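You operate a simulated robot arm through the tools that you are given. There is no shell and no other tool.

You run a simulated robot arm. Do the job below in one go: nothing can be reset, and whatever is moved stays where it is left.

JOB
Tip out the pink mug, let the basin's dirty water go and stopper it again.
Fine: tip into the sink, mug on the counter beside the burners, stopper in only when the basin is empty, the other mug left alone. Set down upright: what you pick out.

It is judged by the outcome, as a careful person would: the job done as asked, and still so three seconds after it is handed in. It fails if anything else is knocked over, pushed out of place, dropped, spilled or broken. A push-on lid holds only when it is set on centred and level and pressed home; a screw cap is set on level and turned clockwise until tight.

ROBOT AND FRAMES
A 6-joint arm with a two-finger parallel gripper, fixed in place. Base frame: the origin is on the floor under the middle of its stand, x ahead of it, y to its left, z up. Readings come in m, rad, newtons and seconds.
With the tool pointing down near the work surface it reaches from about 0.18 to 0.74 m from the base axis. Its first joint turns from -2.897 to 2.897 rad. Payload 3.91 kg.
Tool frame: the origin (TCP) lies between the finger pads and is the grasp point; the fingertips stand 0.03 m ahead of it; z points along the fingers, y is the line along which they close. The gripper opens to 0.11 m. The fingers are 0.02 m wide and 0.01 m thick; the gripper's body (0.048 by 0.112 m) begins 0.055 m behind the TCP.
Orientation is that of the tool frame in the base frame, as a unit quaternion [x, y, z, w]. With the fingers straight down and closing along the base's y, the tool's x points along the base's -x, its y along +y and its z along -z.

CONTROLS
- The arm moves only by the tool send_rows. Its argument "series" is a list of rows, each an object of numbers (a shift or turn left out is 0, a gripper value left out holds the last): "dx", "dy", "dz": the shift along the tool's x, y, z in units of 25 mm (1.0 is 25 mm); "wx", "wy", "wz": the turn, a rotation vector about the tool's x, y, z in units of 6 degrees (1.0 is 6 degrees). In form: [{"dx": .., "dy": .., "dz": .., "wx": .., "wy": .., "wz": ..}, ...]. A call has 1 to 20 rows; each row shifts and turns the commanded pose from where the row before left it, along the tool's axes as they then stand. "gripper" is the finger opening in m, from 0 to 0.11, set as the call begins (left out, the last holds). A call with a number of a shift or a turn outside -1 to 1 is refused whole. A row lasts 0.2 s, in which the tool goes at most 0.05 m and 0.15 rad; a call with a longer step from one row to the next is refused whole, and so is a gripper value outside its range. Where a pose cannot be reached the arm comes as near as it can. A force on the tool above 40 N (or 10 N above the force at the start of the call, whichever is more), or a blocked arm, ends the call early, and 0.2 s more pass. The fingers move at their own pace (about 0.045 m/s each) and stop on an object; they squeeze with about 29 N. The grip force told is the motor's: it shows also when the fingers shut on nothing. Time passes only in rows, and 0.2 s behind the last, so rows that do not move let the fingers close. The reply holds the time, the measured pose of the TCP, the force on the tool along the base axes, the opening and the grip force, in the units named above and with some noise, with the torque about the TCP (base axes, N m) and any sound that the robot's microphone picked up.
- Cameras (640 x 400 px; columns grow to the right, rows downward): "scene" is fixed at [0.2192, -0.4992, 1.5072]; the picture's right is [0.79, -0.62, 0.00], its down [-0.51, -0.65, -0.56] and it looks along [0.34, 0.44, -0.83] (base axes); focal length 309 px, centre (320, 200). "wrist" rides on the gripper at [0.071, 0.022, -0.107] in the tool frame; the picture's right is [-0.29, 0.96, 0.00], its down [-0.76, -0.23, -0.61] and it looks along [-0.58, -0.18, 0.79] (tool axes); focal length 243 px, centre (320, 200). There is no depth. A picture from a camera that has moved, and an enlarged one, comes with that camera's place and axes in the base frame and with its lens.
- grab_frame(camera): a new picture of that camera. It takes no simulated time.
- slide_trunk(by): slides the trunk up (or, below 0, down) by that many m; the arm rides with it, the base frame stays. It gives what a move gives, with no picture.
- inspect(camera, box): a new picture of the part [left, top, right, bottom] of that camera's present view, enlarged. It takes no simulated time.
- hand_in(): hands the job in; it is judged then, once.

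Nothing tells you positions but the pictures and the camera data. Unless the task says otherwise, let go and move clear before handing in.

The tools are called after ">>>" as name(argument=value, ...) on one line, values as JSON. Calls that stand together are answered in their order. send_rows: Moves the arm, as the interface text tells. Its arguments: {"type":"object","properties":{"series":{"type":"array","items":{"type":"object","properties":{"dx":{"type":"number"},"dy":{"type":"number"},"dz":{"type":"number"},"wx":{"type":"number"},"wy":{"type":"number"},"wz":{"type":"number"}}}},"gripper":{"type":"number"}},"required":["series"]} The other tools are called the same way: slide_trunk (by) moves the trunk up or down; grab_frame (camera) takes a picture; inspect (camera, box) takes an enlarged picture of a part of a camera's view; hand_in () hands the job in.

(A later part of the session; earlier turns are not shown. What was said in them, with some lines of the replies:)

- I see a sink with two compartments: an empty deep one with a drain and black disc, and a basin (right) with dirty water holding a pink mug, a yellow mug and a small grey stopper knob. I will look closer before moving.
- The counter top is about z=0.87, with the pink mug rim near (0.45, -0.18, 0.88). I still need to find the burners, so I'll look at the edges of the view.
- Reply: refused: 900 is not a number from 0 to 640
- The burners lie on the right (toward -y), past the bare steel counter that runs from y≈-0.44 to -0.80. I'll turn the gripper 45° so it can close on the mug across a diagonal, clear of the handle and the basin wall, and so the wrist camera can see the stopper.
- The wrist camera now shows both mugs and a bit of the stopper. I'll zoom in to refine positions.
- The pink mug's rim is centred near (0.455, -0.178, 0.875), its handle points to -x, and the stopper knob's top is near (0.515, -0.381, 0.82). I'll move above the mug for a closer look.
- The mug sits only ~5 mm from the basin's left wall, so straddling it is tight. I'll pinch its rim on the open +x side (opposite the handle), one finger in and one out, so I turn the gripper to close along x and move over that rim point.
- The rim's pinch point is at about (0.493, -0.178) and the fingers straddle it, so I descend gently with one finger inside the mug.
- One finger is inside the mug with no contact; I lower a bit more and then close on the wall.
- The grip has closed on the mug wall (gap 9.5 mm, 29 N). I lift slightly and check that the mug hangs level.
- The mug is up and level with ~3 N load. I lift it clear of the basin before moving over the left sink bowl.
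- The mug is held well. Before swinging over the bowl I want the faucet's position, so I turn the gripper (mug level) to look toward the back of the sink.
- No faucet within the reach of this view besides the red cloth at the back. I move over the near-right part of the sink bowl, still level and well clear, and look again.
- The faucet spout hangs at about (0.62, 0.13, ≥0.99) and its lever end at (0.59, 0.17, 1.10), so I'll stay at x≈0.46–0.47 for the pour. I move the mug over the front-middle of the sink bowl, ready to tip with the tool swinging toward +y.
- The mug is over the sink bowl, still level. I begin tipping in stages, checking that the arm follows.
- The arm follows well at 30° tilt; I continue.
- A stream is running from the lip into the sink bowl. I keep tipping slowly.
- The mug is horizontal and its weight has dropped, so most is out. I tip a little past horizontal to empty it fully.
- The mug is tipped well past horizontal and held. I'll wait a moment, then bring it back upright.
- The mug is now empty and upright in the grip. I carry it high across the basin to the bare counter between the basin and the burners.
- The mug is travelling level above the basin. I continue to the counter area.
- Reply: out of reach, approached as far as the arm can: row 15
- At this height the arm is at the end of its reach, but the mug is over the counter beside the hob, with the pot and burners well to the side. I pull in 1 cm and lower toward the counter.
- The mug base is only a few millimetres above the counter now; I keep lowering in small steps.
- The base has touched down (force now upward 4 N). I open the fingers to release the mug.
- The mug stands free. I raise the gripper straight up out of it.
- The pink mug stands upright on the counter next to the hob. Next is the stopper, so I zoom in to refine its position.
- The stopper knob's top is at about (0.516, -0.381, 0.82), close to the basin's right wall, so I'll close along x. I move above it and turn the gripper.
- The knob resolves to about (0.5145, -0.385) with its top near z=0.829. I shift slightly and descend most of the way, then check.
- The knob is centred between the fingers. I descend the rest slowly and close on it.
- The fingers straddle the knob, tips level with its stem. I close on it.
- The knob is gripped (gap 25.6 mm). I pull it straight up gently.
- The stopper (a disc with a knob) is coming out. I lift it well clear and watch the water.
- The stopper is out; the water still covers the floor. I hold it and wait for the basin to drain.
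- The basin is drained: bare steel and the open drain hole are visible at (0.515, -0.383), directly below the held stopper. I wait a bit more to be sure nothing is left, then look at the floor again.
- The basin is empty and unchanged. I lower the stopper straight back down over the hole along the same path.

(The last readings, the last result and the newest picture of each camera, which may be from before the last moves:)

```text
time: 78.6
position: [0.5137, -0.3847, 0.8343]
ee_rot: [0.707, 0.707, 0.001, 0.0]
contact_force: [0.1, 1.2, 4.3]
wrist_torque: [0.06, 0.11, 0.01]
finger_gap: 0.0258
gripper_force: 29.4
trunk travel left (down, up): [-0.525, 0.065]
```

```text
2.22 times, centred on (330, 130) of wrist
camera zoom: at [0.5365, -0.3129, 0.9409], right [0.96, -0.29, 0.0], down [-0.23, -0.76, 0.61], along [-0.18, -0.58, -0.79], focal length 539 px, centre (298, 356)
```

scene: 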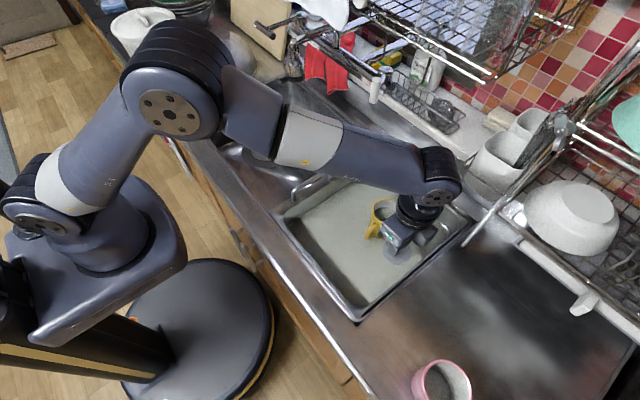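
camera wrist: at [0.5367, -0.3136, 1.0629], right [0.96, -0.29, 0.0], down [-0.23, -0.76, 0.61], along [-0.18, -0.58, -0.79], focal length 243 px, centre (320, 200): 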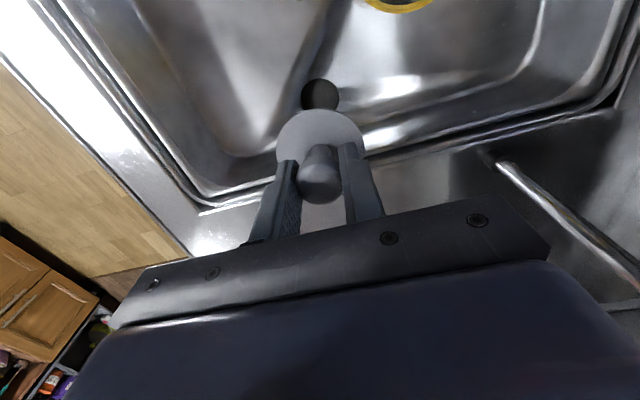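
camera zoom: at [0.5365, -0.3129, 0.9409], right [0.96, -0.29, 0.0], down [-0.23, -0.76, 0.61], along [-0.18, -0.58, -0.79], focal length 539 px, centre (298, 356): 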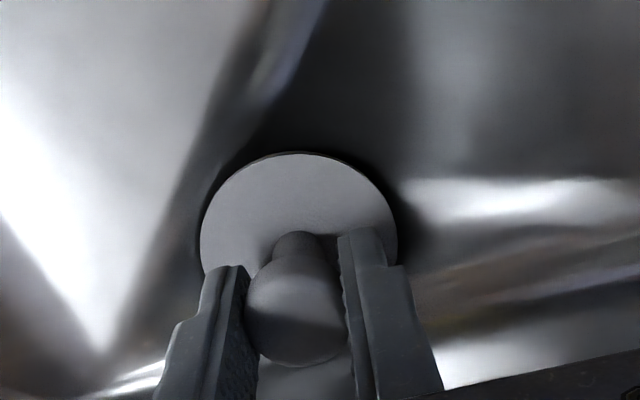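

Contact begins at the seat (4 N). I press it home in small steps.

>>> send_rows(series=[{"dz": 0.06}])

>>> send_rows(series=[{"dz": 0.06}])

>>> send_rows(series=[{"dz": 0.06}])

>>> inspect(camera="wrist", box=[200, 40, 460, 220])

```text
time: 79.0
position: [0.5147, -0.3821, 0.8333]
ee_rot: [0.707, 0.707, 0.0, 0.002]
contact_force: [-2.0, 1.4, 12.2]
wrist_torque: [0.15, 0.13, -0.02]
finger_gap: 0.0255
gripper_force: 29.3
trunk travel left (down, up): [-0.525, 0.065]
```

```text
time: 79.4
position: [0.5148, -0.3828, 0.834]
ee_rot: [0.707, 0.708, 0.001, 0.003]
contact_force: [-1.9, 2.9, 28.2]
wrist_torque: [0.24, 0.18, -0.01]
finger_gap: 0.0258
gripper_force: 28.9
trunk travel left (down, up): [-0.525, 0.065]
```

```text
time: 79.9
position: [0.5149, -0.3825, 0.8335]
ee_rot: [0.707, 0.707, 0.0, 0.003]
contact_force: [-8.4, 9.7, 19.5]
wrist_torque: [0.38, 0.41, -0.01]
finger_gap: 0.0254
gripper_force: 28.8
trunk travel left (down, up): [-0.525, 0.065]
stopped in row 1: the force on the tool passed its limit at 41 N (the readings are from after the stop); the commanded pose is now the measured one
```

```text
2.22 times, centred on (330, 130) of wrist
camera zoom: at [0.536, -0.3126, 0.9405], right [0.96, -0.29, 0.01], down [-0.23, -0.76, 0.61], along [-0.17, -0.59, -0.79], focal length 539 px, centre (298, 356)
```

zoom: 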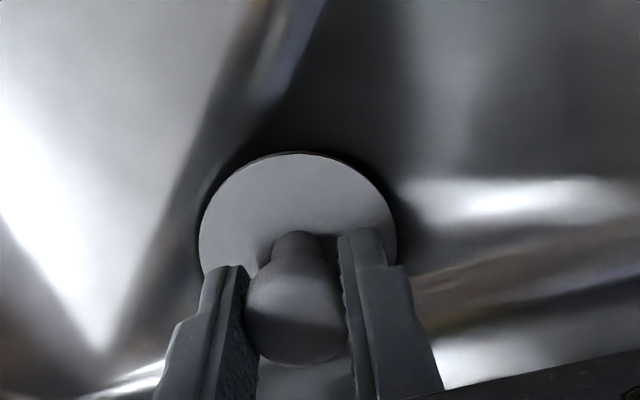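

The stopper is hard on its seat (over 40 N reached). I release the knob and rise a little to inspect how it sits.

>>> send_rows(series=[{}, {}, {}, {}], gripper=0.05)

>>> send_rows(series=[{"dz": -0.3}, {"dz": -0.5}, {"dz": -0.6}, {"dz": -0.6}, {"dz": -0.6}, {"dz": -0.6}, {"dz": -0.4}])

>>> grab_frame(camera="wrist")

>>> inspect(camera="scene", box=[340, 220, 430, 310])

```text
time: 80.9
position: [0.5165, -0.3859, 0.8315]
ee_rot: [0.707, 0.707, 0.0, 0.003]
contact_force: [-0.3, 0.0, -0.4]
wrist_torque: [0.02, 0.02, 0.0]
finger_gap: 0.0501
gripper_force: 0.1
trunk travel left (down, up): [-0.525, 0.065]
```

```text
time: 82.5
position: [0.515, -0.3849, 0.9219]
ee_rot: [0.707, 0.707, 0.001, 0.004]
contact_force: [0.4, -0.4, 0.7]
wrist_torque: [0.01, -0.04, -0.02]
finger_gap: 0.0502
gripper_force: 0.0
trunk travel left (down, up): [-0.525, 0.065]
```

```text
taken
camera wrist: at [0.5361, -0.3134, 1.0285], right [0.96, -0.29, 0.01], down [-0.23, -0.76, 0.61], along [-0.17, -0.58, -0.79], focal length 243 px, centre (320, 200)
```

wrist: 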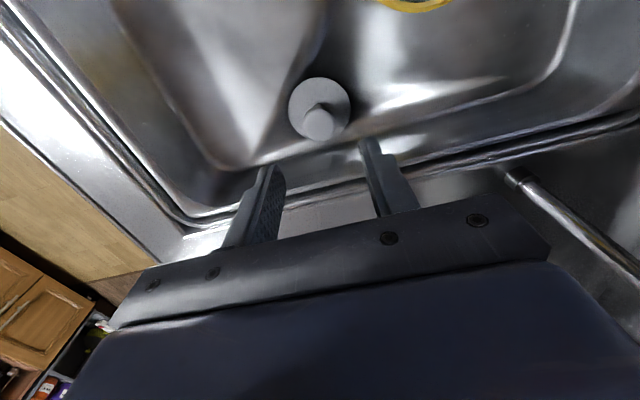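

```text
4.44 times, centred on (385, 265) of scene
camera zoom: at [0.2192, -0.4992, 1.5072], right [0.79, -0.62, 0.0], down [-0.51, -0.65, -0.56], along [0.34, 0.44, -0.83], focal length 1373 px, centre (31, -89)
```

zoom: 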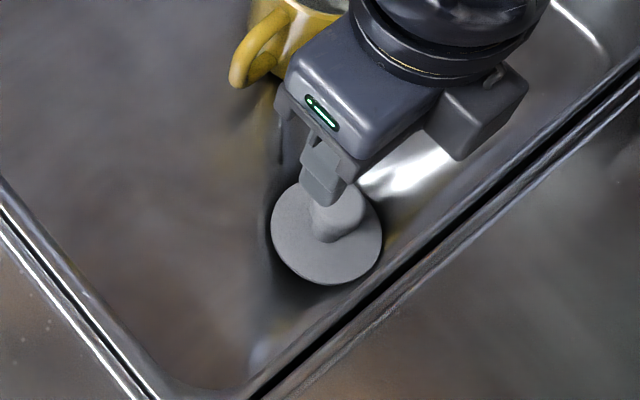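

>>> inspect(camera="wrist", box=[260, 60, 380, 160])

```text
4.00 times, centred on (320, 110) of wrist
camera zoom: at [0.5361, -0.3134, 1.0285], right [0.96, -0.29, 0.01], down [-0.23, -0.76, 0.61], along [-0.17, -0.58, -0.79], focal length 970 px, centre (320, 560)
```

zoom: 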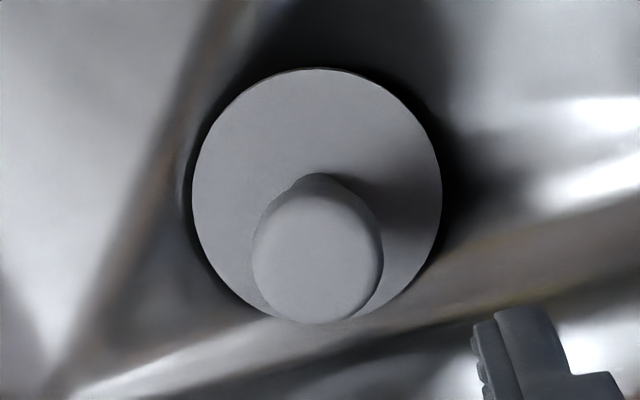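

The stopper sits centred and looks level over the drain. To be sure it is fully home, I close the fingers and press down on top of the knob.

>>> send_rows(series=[{"dx": 0.05}, {}, {}, {}], gripper=0.0)

>>> send_rows(series=[{"dz": 0.4}, {"dz": 0.5}, {"dz": 0.5}, {"dz": 0.4}, {"dz": 0.3}, {"dz": 0.2}])

>>> grab_frame(camera="wrist")

>>> inspect(camera="scene", box=[340, 220, 430, 310])

```text
time: 83.5
position: [0.5163, -0.3835, 0.9207]
ee_rot: [0.707, 0.707, 0.001, 0.003]
contact_force: [0.1, 0.2, -0.8]
wrist_torque: [0.0, -0.01, -0.01]
finger_gap: 0.0
gripper_force: 28.7
trunk travel left (down, up): [-0.525, 0.065]
```

```text
time: 84.9
position: [0.5165, -0.3846, 0.8645]
ee_rot: [0.707, 0.707, 0.0, 0.004]
contact_force: [0.5, 0.0, 0.4]
wrist_torque: [0.02, 0.01, -0.01]
finger_gap: 0.0
gripper_force: 28.9
trunk travel left (down, up): [-0.525, 0.065]
```

```text
taken
camera wrist: at [0.5374, -0.3136, 0.9712], right [0.96, -0.29, 0.01], down [-0.23, -0.76, 0.61], along [-0.17, -0.58, -0.79], focal length 243 px, centre (320, 200)
```

wrist: 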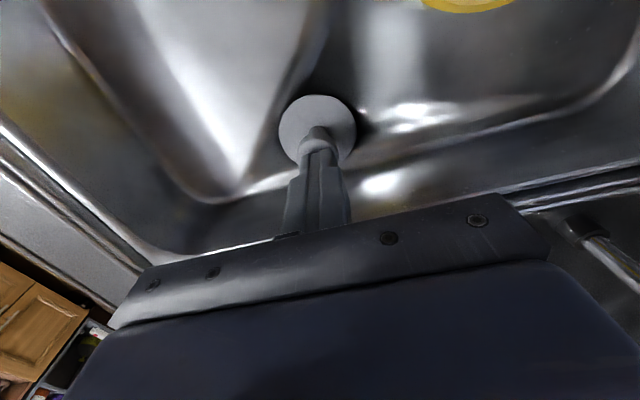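

```text
4.44 times, centred on (385, 265) of scene
camera zoom: at [0.2192, -0.4992, 1.5072], right [0.79, -0.62, 0.0], down [-0.51, -0.65, -0.56], along [0.34, 0.44, -0.83], focal length 1373 px, centre (31, -89)
```

zoom: 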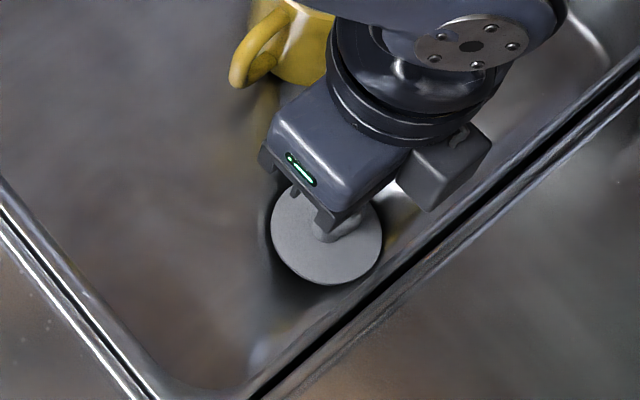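

>>> send_rows(series=[{"dz": 0.12}, {"dz": 0.12}])

>>> send_rows(series=[{"dz": 0.1}])

>>> send_rows(series=[{"dz": 0.08}])

```text
time: 85.5
position: [0.5165, -0.3842, 0.862]
ee_rot: [0.707, 0.707, 0.001, 0.005]
contact_force: [-4.6, 1.0, 23.3]
wrist_torque: [0.09, 0.09, -0.02]
finger_gap: 0.0
gripper_force: 29.0
trunk travel left (down, up): [-0.525, 0.065]
```

```text
time: 86.0
position: [0.5154, -0.3845, 0.8616]
ee_rot: [0.707, 0.707, 0.0, 0.008]
contact_force: [-11.0, 7.9, 18.3]
wrist_torque: [0.3, 0.33, 0.04]
finger_gap: 0.0
gripper_force: 29.1
trunk travel left (down, up): [-0.525, 0.065]
stopped in row 1: the force on the tool passed its limit at 42 N (the readings are from after the stop); the commanded pose is now the measured one
```

```text
time: 86.5
position: [0.5171, -0.3846, 0.8618]
ee_rot: [0.707, 0.707, 0.0, 0.008]
contact_force: [-12.6, 9.6, 20.0]
wrist_torque: [0.38, 0.33, 0.09]
finger_gap: 0.0001
gripper_force: 29.2
trunk travel left (down, up): [-0.525, 0.065]
stopped in row 1: the force on the tool passed its limit at 41 N (the readings are from after the stop); the commanded pose is now the measured one
```

Pressing with 42 N moves it no further, so the stopper is home. I raise the arm clear and check everything.

>>> send_rows(series=[{"dz": -0.2}, {"dz": -0.5}, {"dz": -0.8}, {"dz": -0.9}, {"dz": -0.9}, {"dz": -0.9}, {"dz": -0.9}, {"dz": -0.9}, {"dz": -0.8}, {"dz": -0.4}])

>>> grab_frame(camera="wrist")

>>> grab_frame(camera="scene")

```text
time: 88.8
position: [0.5178, -0.384, 1.0375]
ee_rot: [0.707, 0.707, 0.0, 0.007]
contact_force: [0.1, -0.1, 0.7]
wrist_torque: [0.02, 0.02, -0.03]
finger_gap: 0.0
gripper_force: 28.6
trunk travel left (down, up): [-0.525, 0.065]
```

```text
taken
camera wrist: at [0.5375, -0.3123, 1.145], right [0.96, -0.29, 0.01], down [-0.24, -0.75, 0.61], along [-0.17, -0.59, -0.79], focal length 243 px, centre (320, 200)
```

wrist: 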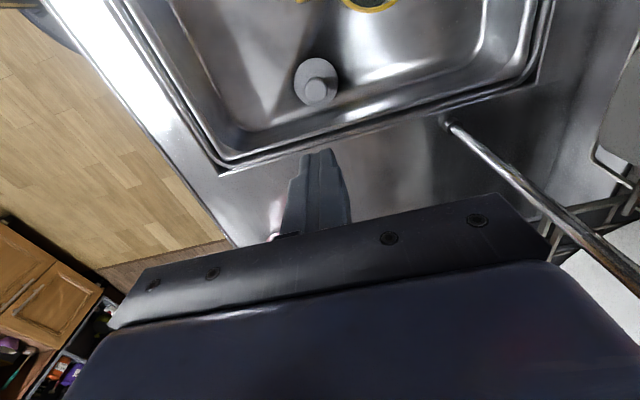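

```text
taken
```

scene: 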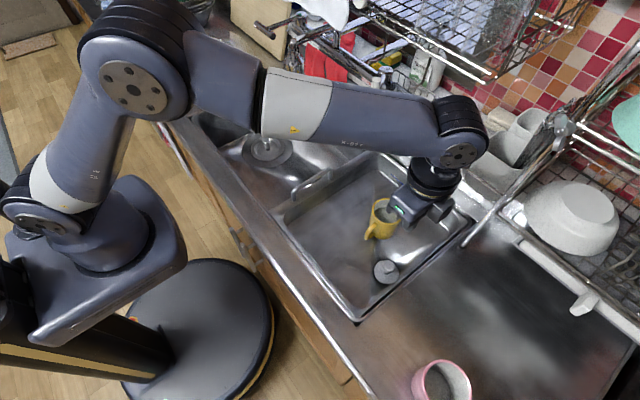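

>>> inspect(camera="scene", box=[350, 190, 430, 290])

>>> inspect(camera="scene", box=[390, 330, 500, 400])

>>> inspect(camera="wrist", box=[260, 30, 380, 130])

```text
4.00 times, centred on (390, 240) of scene
camera zoom: at [0.2192, -0.4992, 1.5072], right [0.79, -0.62, 0.0], down [-0.51, -0.65, -0.56], along [0.34, 0.44, -0.83], focal length 1235 px, centre (40, 40)
```

zoom: 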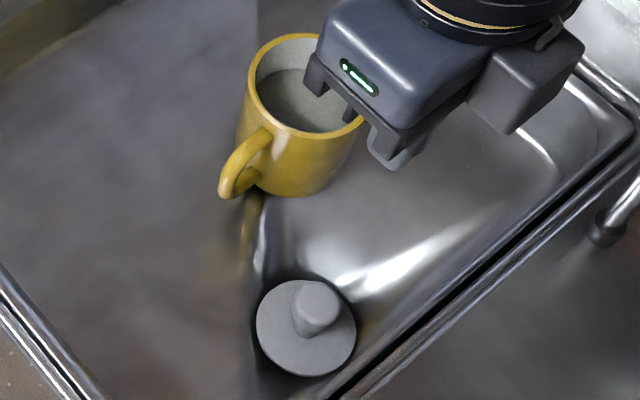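

```text
5.71 times, centred on (445, 365) of scene
camera zoom: at [0.2192, -0.4992, 1.5072], right [0.79, -0.62, 0.0], down [-0.51, -0.65, -0.56], along [0.34, 0.44, -0.83], focal length 1765 px, centre (-394, -743)
```

zoom: 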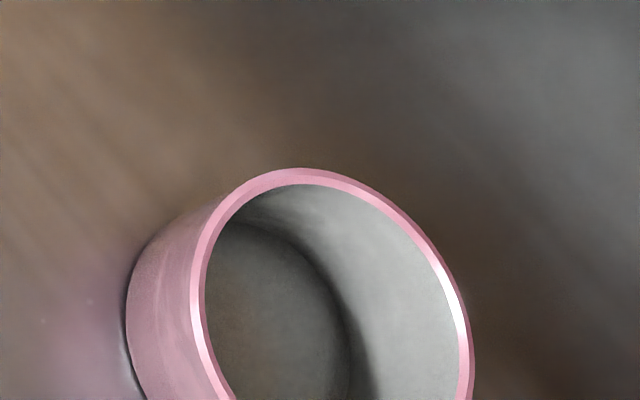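

```text
4.00 times, centred on (320, 80) of wrist
camera zoom: at [0.5375, -0.3123, 1.145], right [0.96, -0.29, 0.01], down [-0.24, -0.75, 0.61], along [-0.17, -0.59, -0.79], focal length 970 px, centre (320, 680)
```

zoom: 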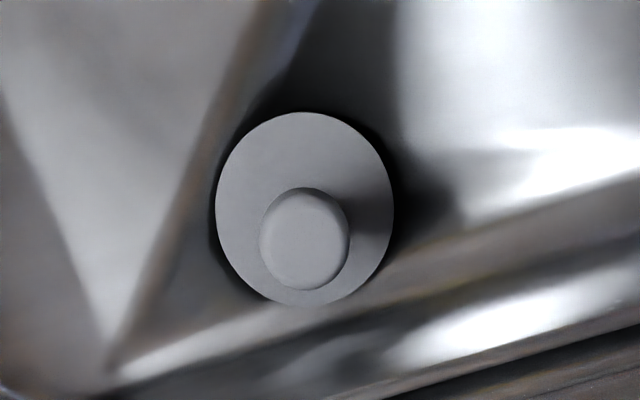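

The stopper is level and centred in the drain, the yellow mug is untouched with its contents, and the pink mug stands empty on the counter. I move the arm clear to a neutral spot and take a last look.

>>> send_rows(series=[{"dz": -0.5}, {"dz": -0.8, "dx": 0.3, "dy": -0.2}, {"dz": -0.8, "dx": 0.7, "dy": -0.4}, {"dz": -0.6, "dx": 0.8, "dy": -0.5}, {"dx": 0.8, "dy": -0.5}, {"dx": 0.8, "dy": -0.5}, {"dx": 0.8, "dy": -0.5}, {"dx": 0.8, "dy": -0.5}, {"dx": 0.8, "dy": -0.5}, {"dx": 0.8, "dy": -0.5}, {"dx": 0.5, "dy": -0.3}, {"dx": 0.2, "dy": -0.1}], gripper=0.06)

>>> send_rows(series=[{}, {}, {}, {}, {}])

>>> grab_frame(camera="scene")

>>> grab_frame(camera="wrist")

>>> inspect(camera="scene", box=[300, 180, 480, 320])

>>> inspect(camera="scene", box=[380, 320, 500, 400])

```text
time: 91.3
position: [0.4033, -0.1996, 1.1036]
ee_rot: [0.707, 0.707, 0.0, 0.007]
contact_force: [0.7, 0.4, 0.6]
wrist_torque: [-0.02, 0.01, -0.04]
finger_gap: 0.0598
gripper_force: 0.1
trunk travel left (down, up): [-0.525, 0.065]
```

```text
time: 92.5
position: [0.4031, -0.2004, 1.1043]
ee_rot: [0.707, 0.708, 0.0, 0.007]
contact_force: [-0.2, 0.2, -0.1]
wrist_torque: [-0.01, 0.02, 0.02]
finger_gap: 0.0598
gripper_force: 0.0
trunk travel left (down, up): [-0.525, 0.065]
```

```text
taken
```

scene: 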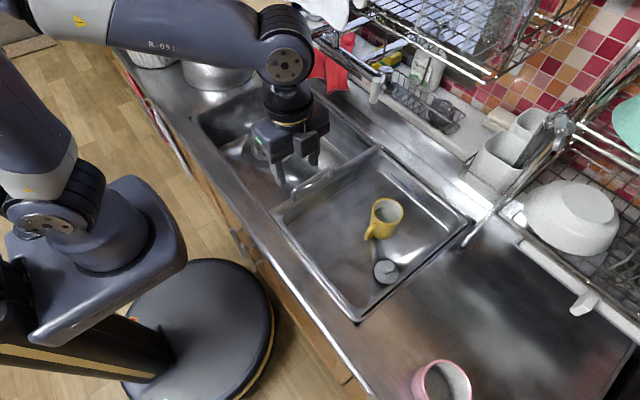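

```text
taken
camera wrist: at [0.4236, -0.1291, 1.2105], right [0.96, -0.29, 0.01], down [-0.24, -0.75, 0.61], along [-0.17, -0.59, -0.79], focal length 243 px, centre (320, 200)
```

wrist: 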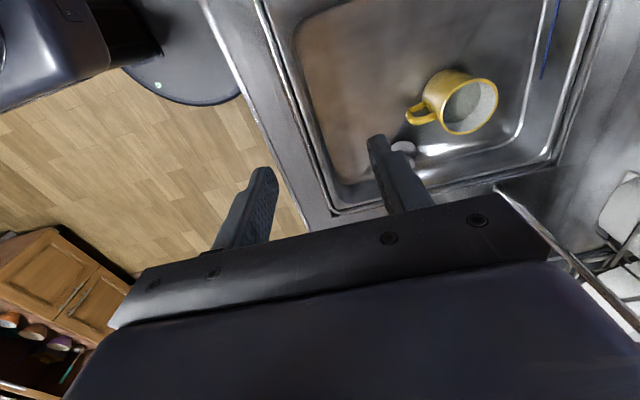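

```text
2.86 times, centred on (390, 250) of scene
camera zoom: at [0.2192, -0.4992, 1.5072], right [0.79, -0.62, 0.0], down [-0.51, -0.65, -0.56], along [0.34, 0.44, -0.83], focal length 882 px, centre (120, 57)
```

zoom: 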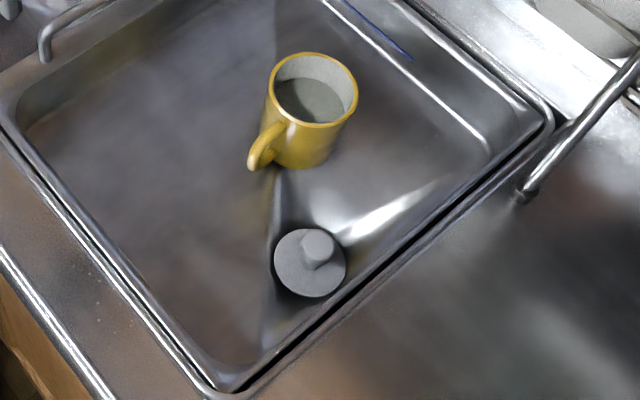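

```text
5.00 times, centred on (440, 360) of scene
camera zoom: at [0.2192, -0.4992, 1.5072], right [0.79, -0.62, 0.0], down [-0.51, -0.65, -0.56], along [0.34, 0.44, -0.83], focal length 1544 px, centre (-280, -600)
```

zoom: 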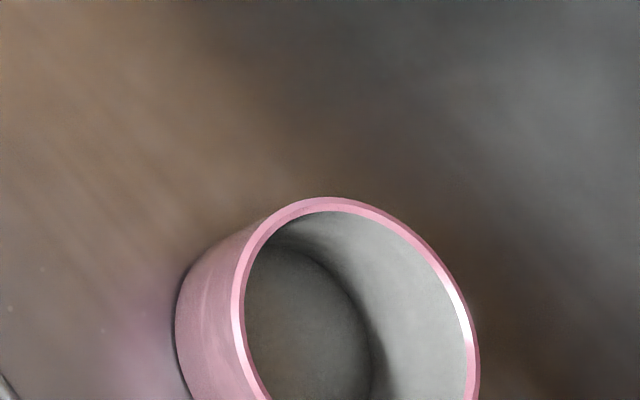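

The basin is empty with its stopper seated level in the drain. The pink mug stands empty and upright on the counter beside the burners, the yellow mug is where it was, and the arm is clear. I'm handing in the job.

>>> hand_in()

```text
The job is handed in.
```

The job is handed in. I tipped the pink mug out into the sink bowl and set it upright on the bare counter between the basin and the burners.

The basin drained to bare steel before I put the stopper back. I lowered it over the hole and pressed it to just over 40 N. It looks centred and level, though no click was heard.

The yellow mug is where it was and still has its contents. In the last pictures nothing else looked knocked over, moved or spilled, and the arm was clear of everything.
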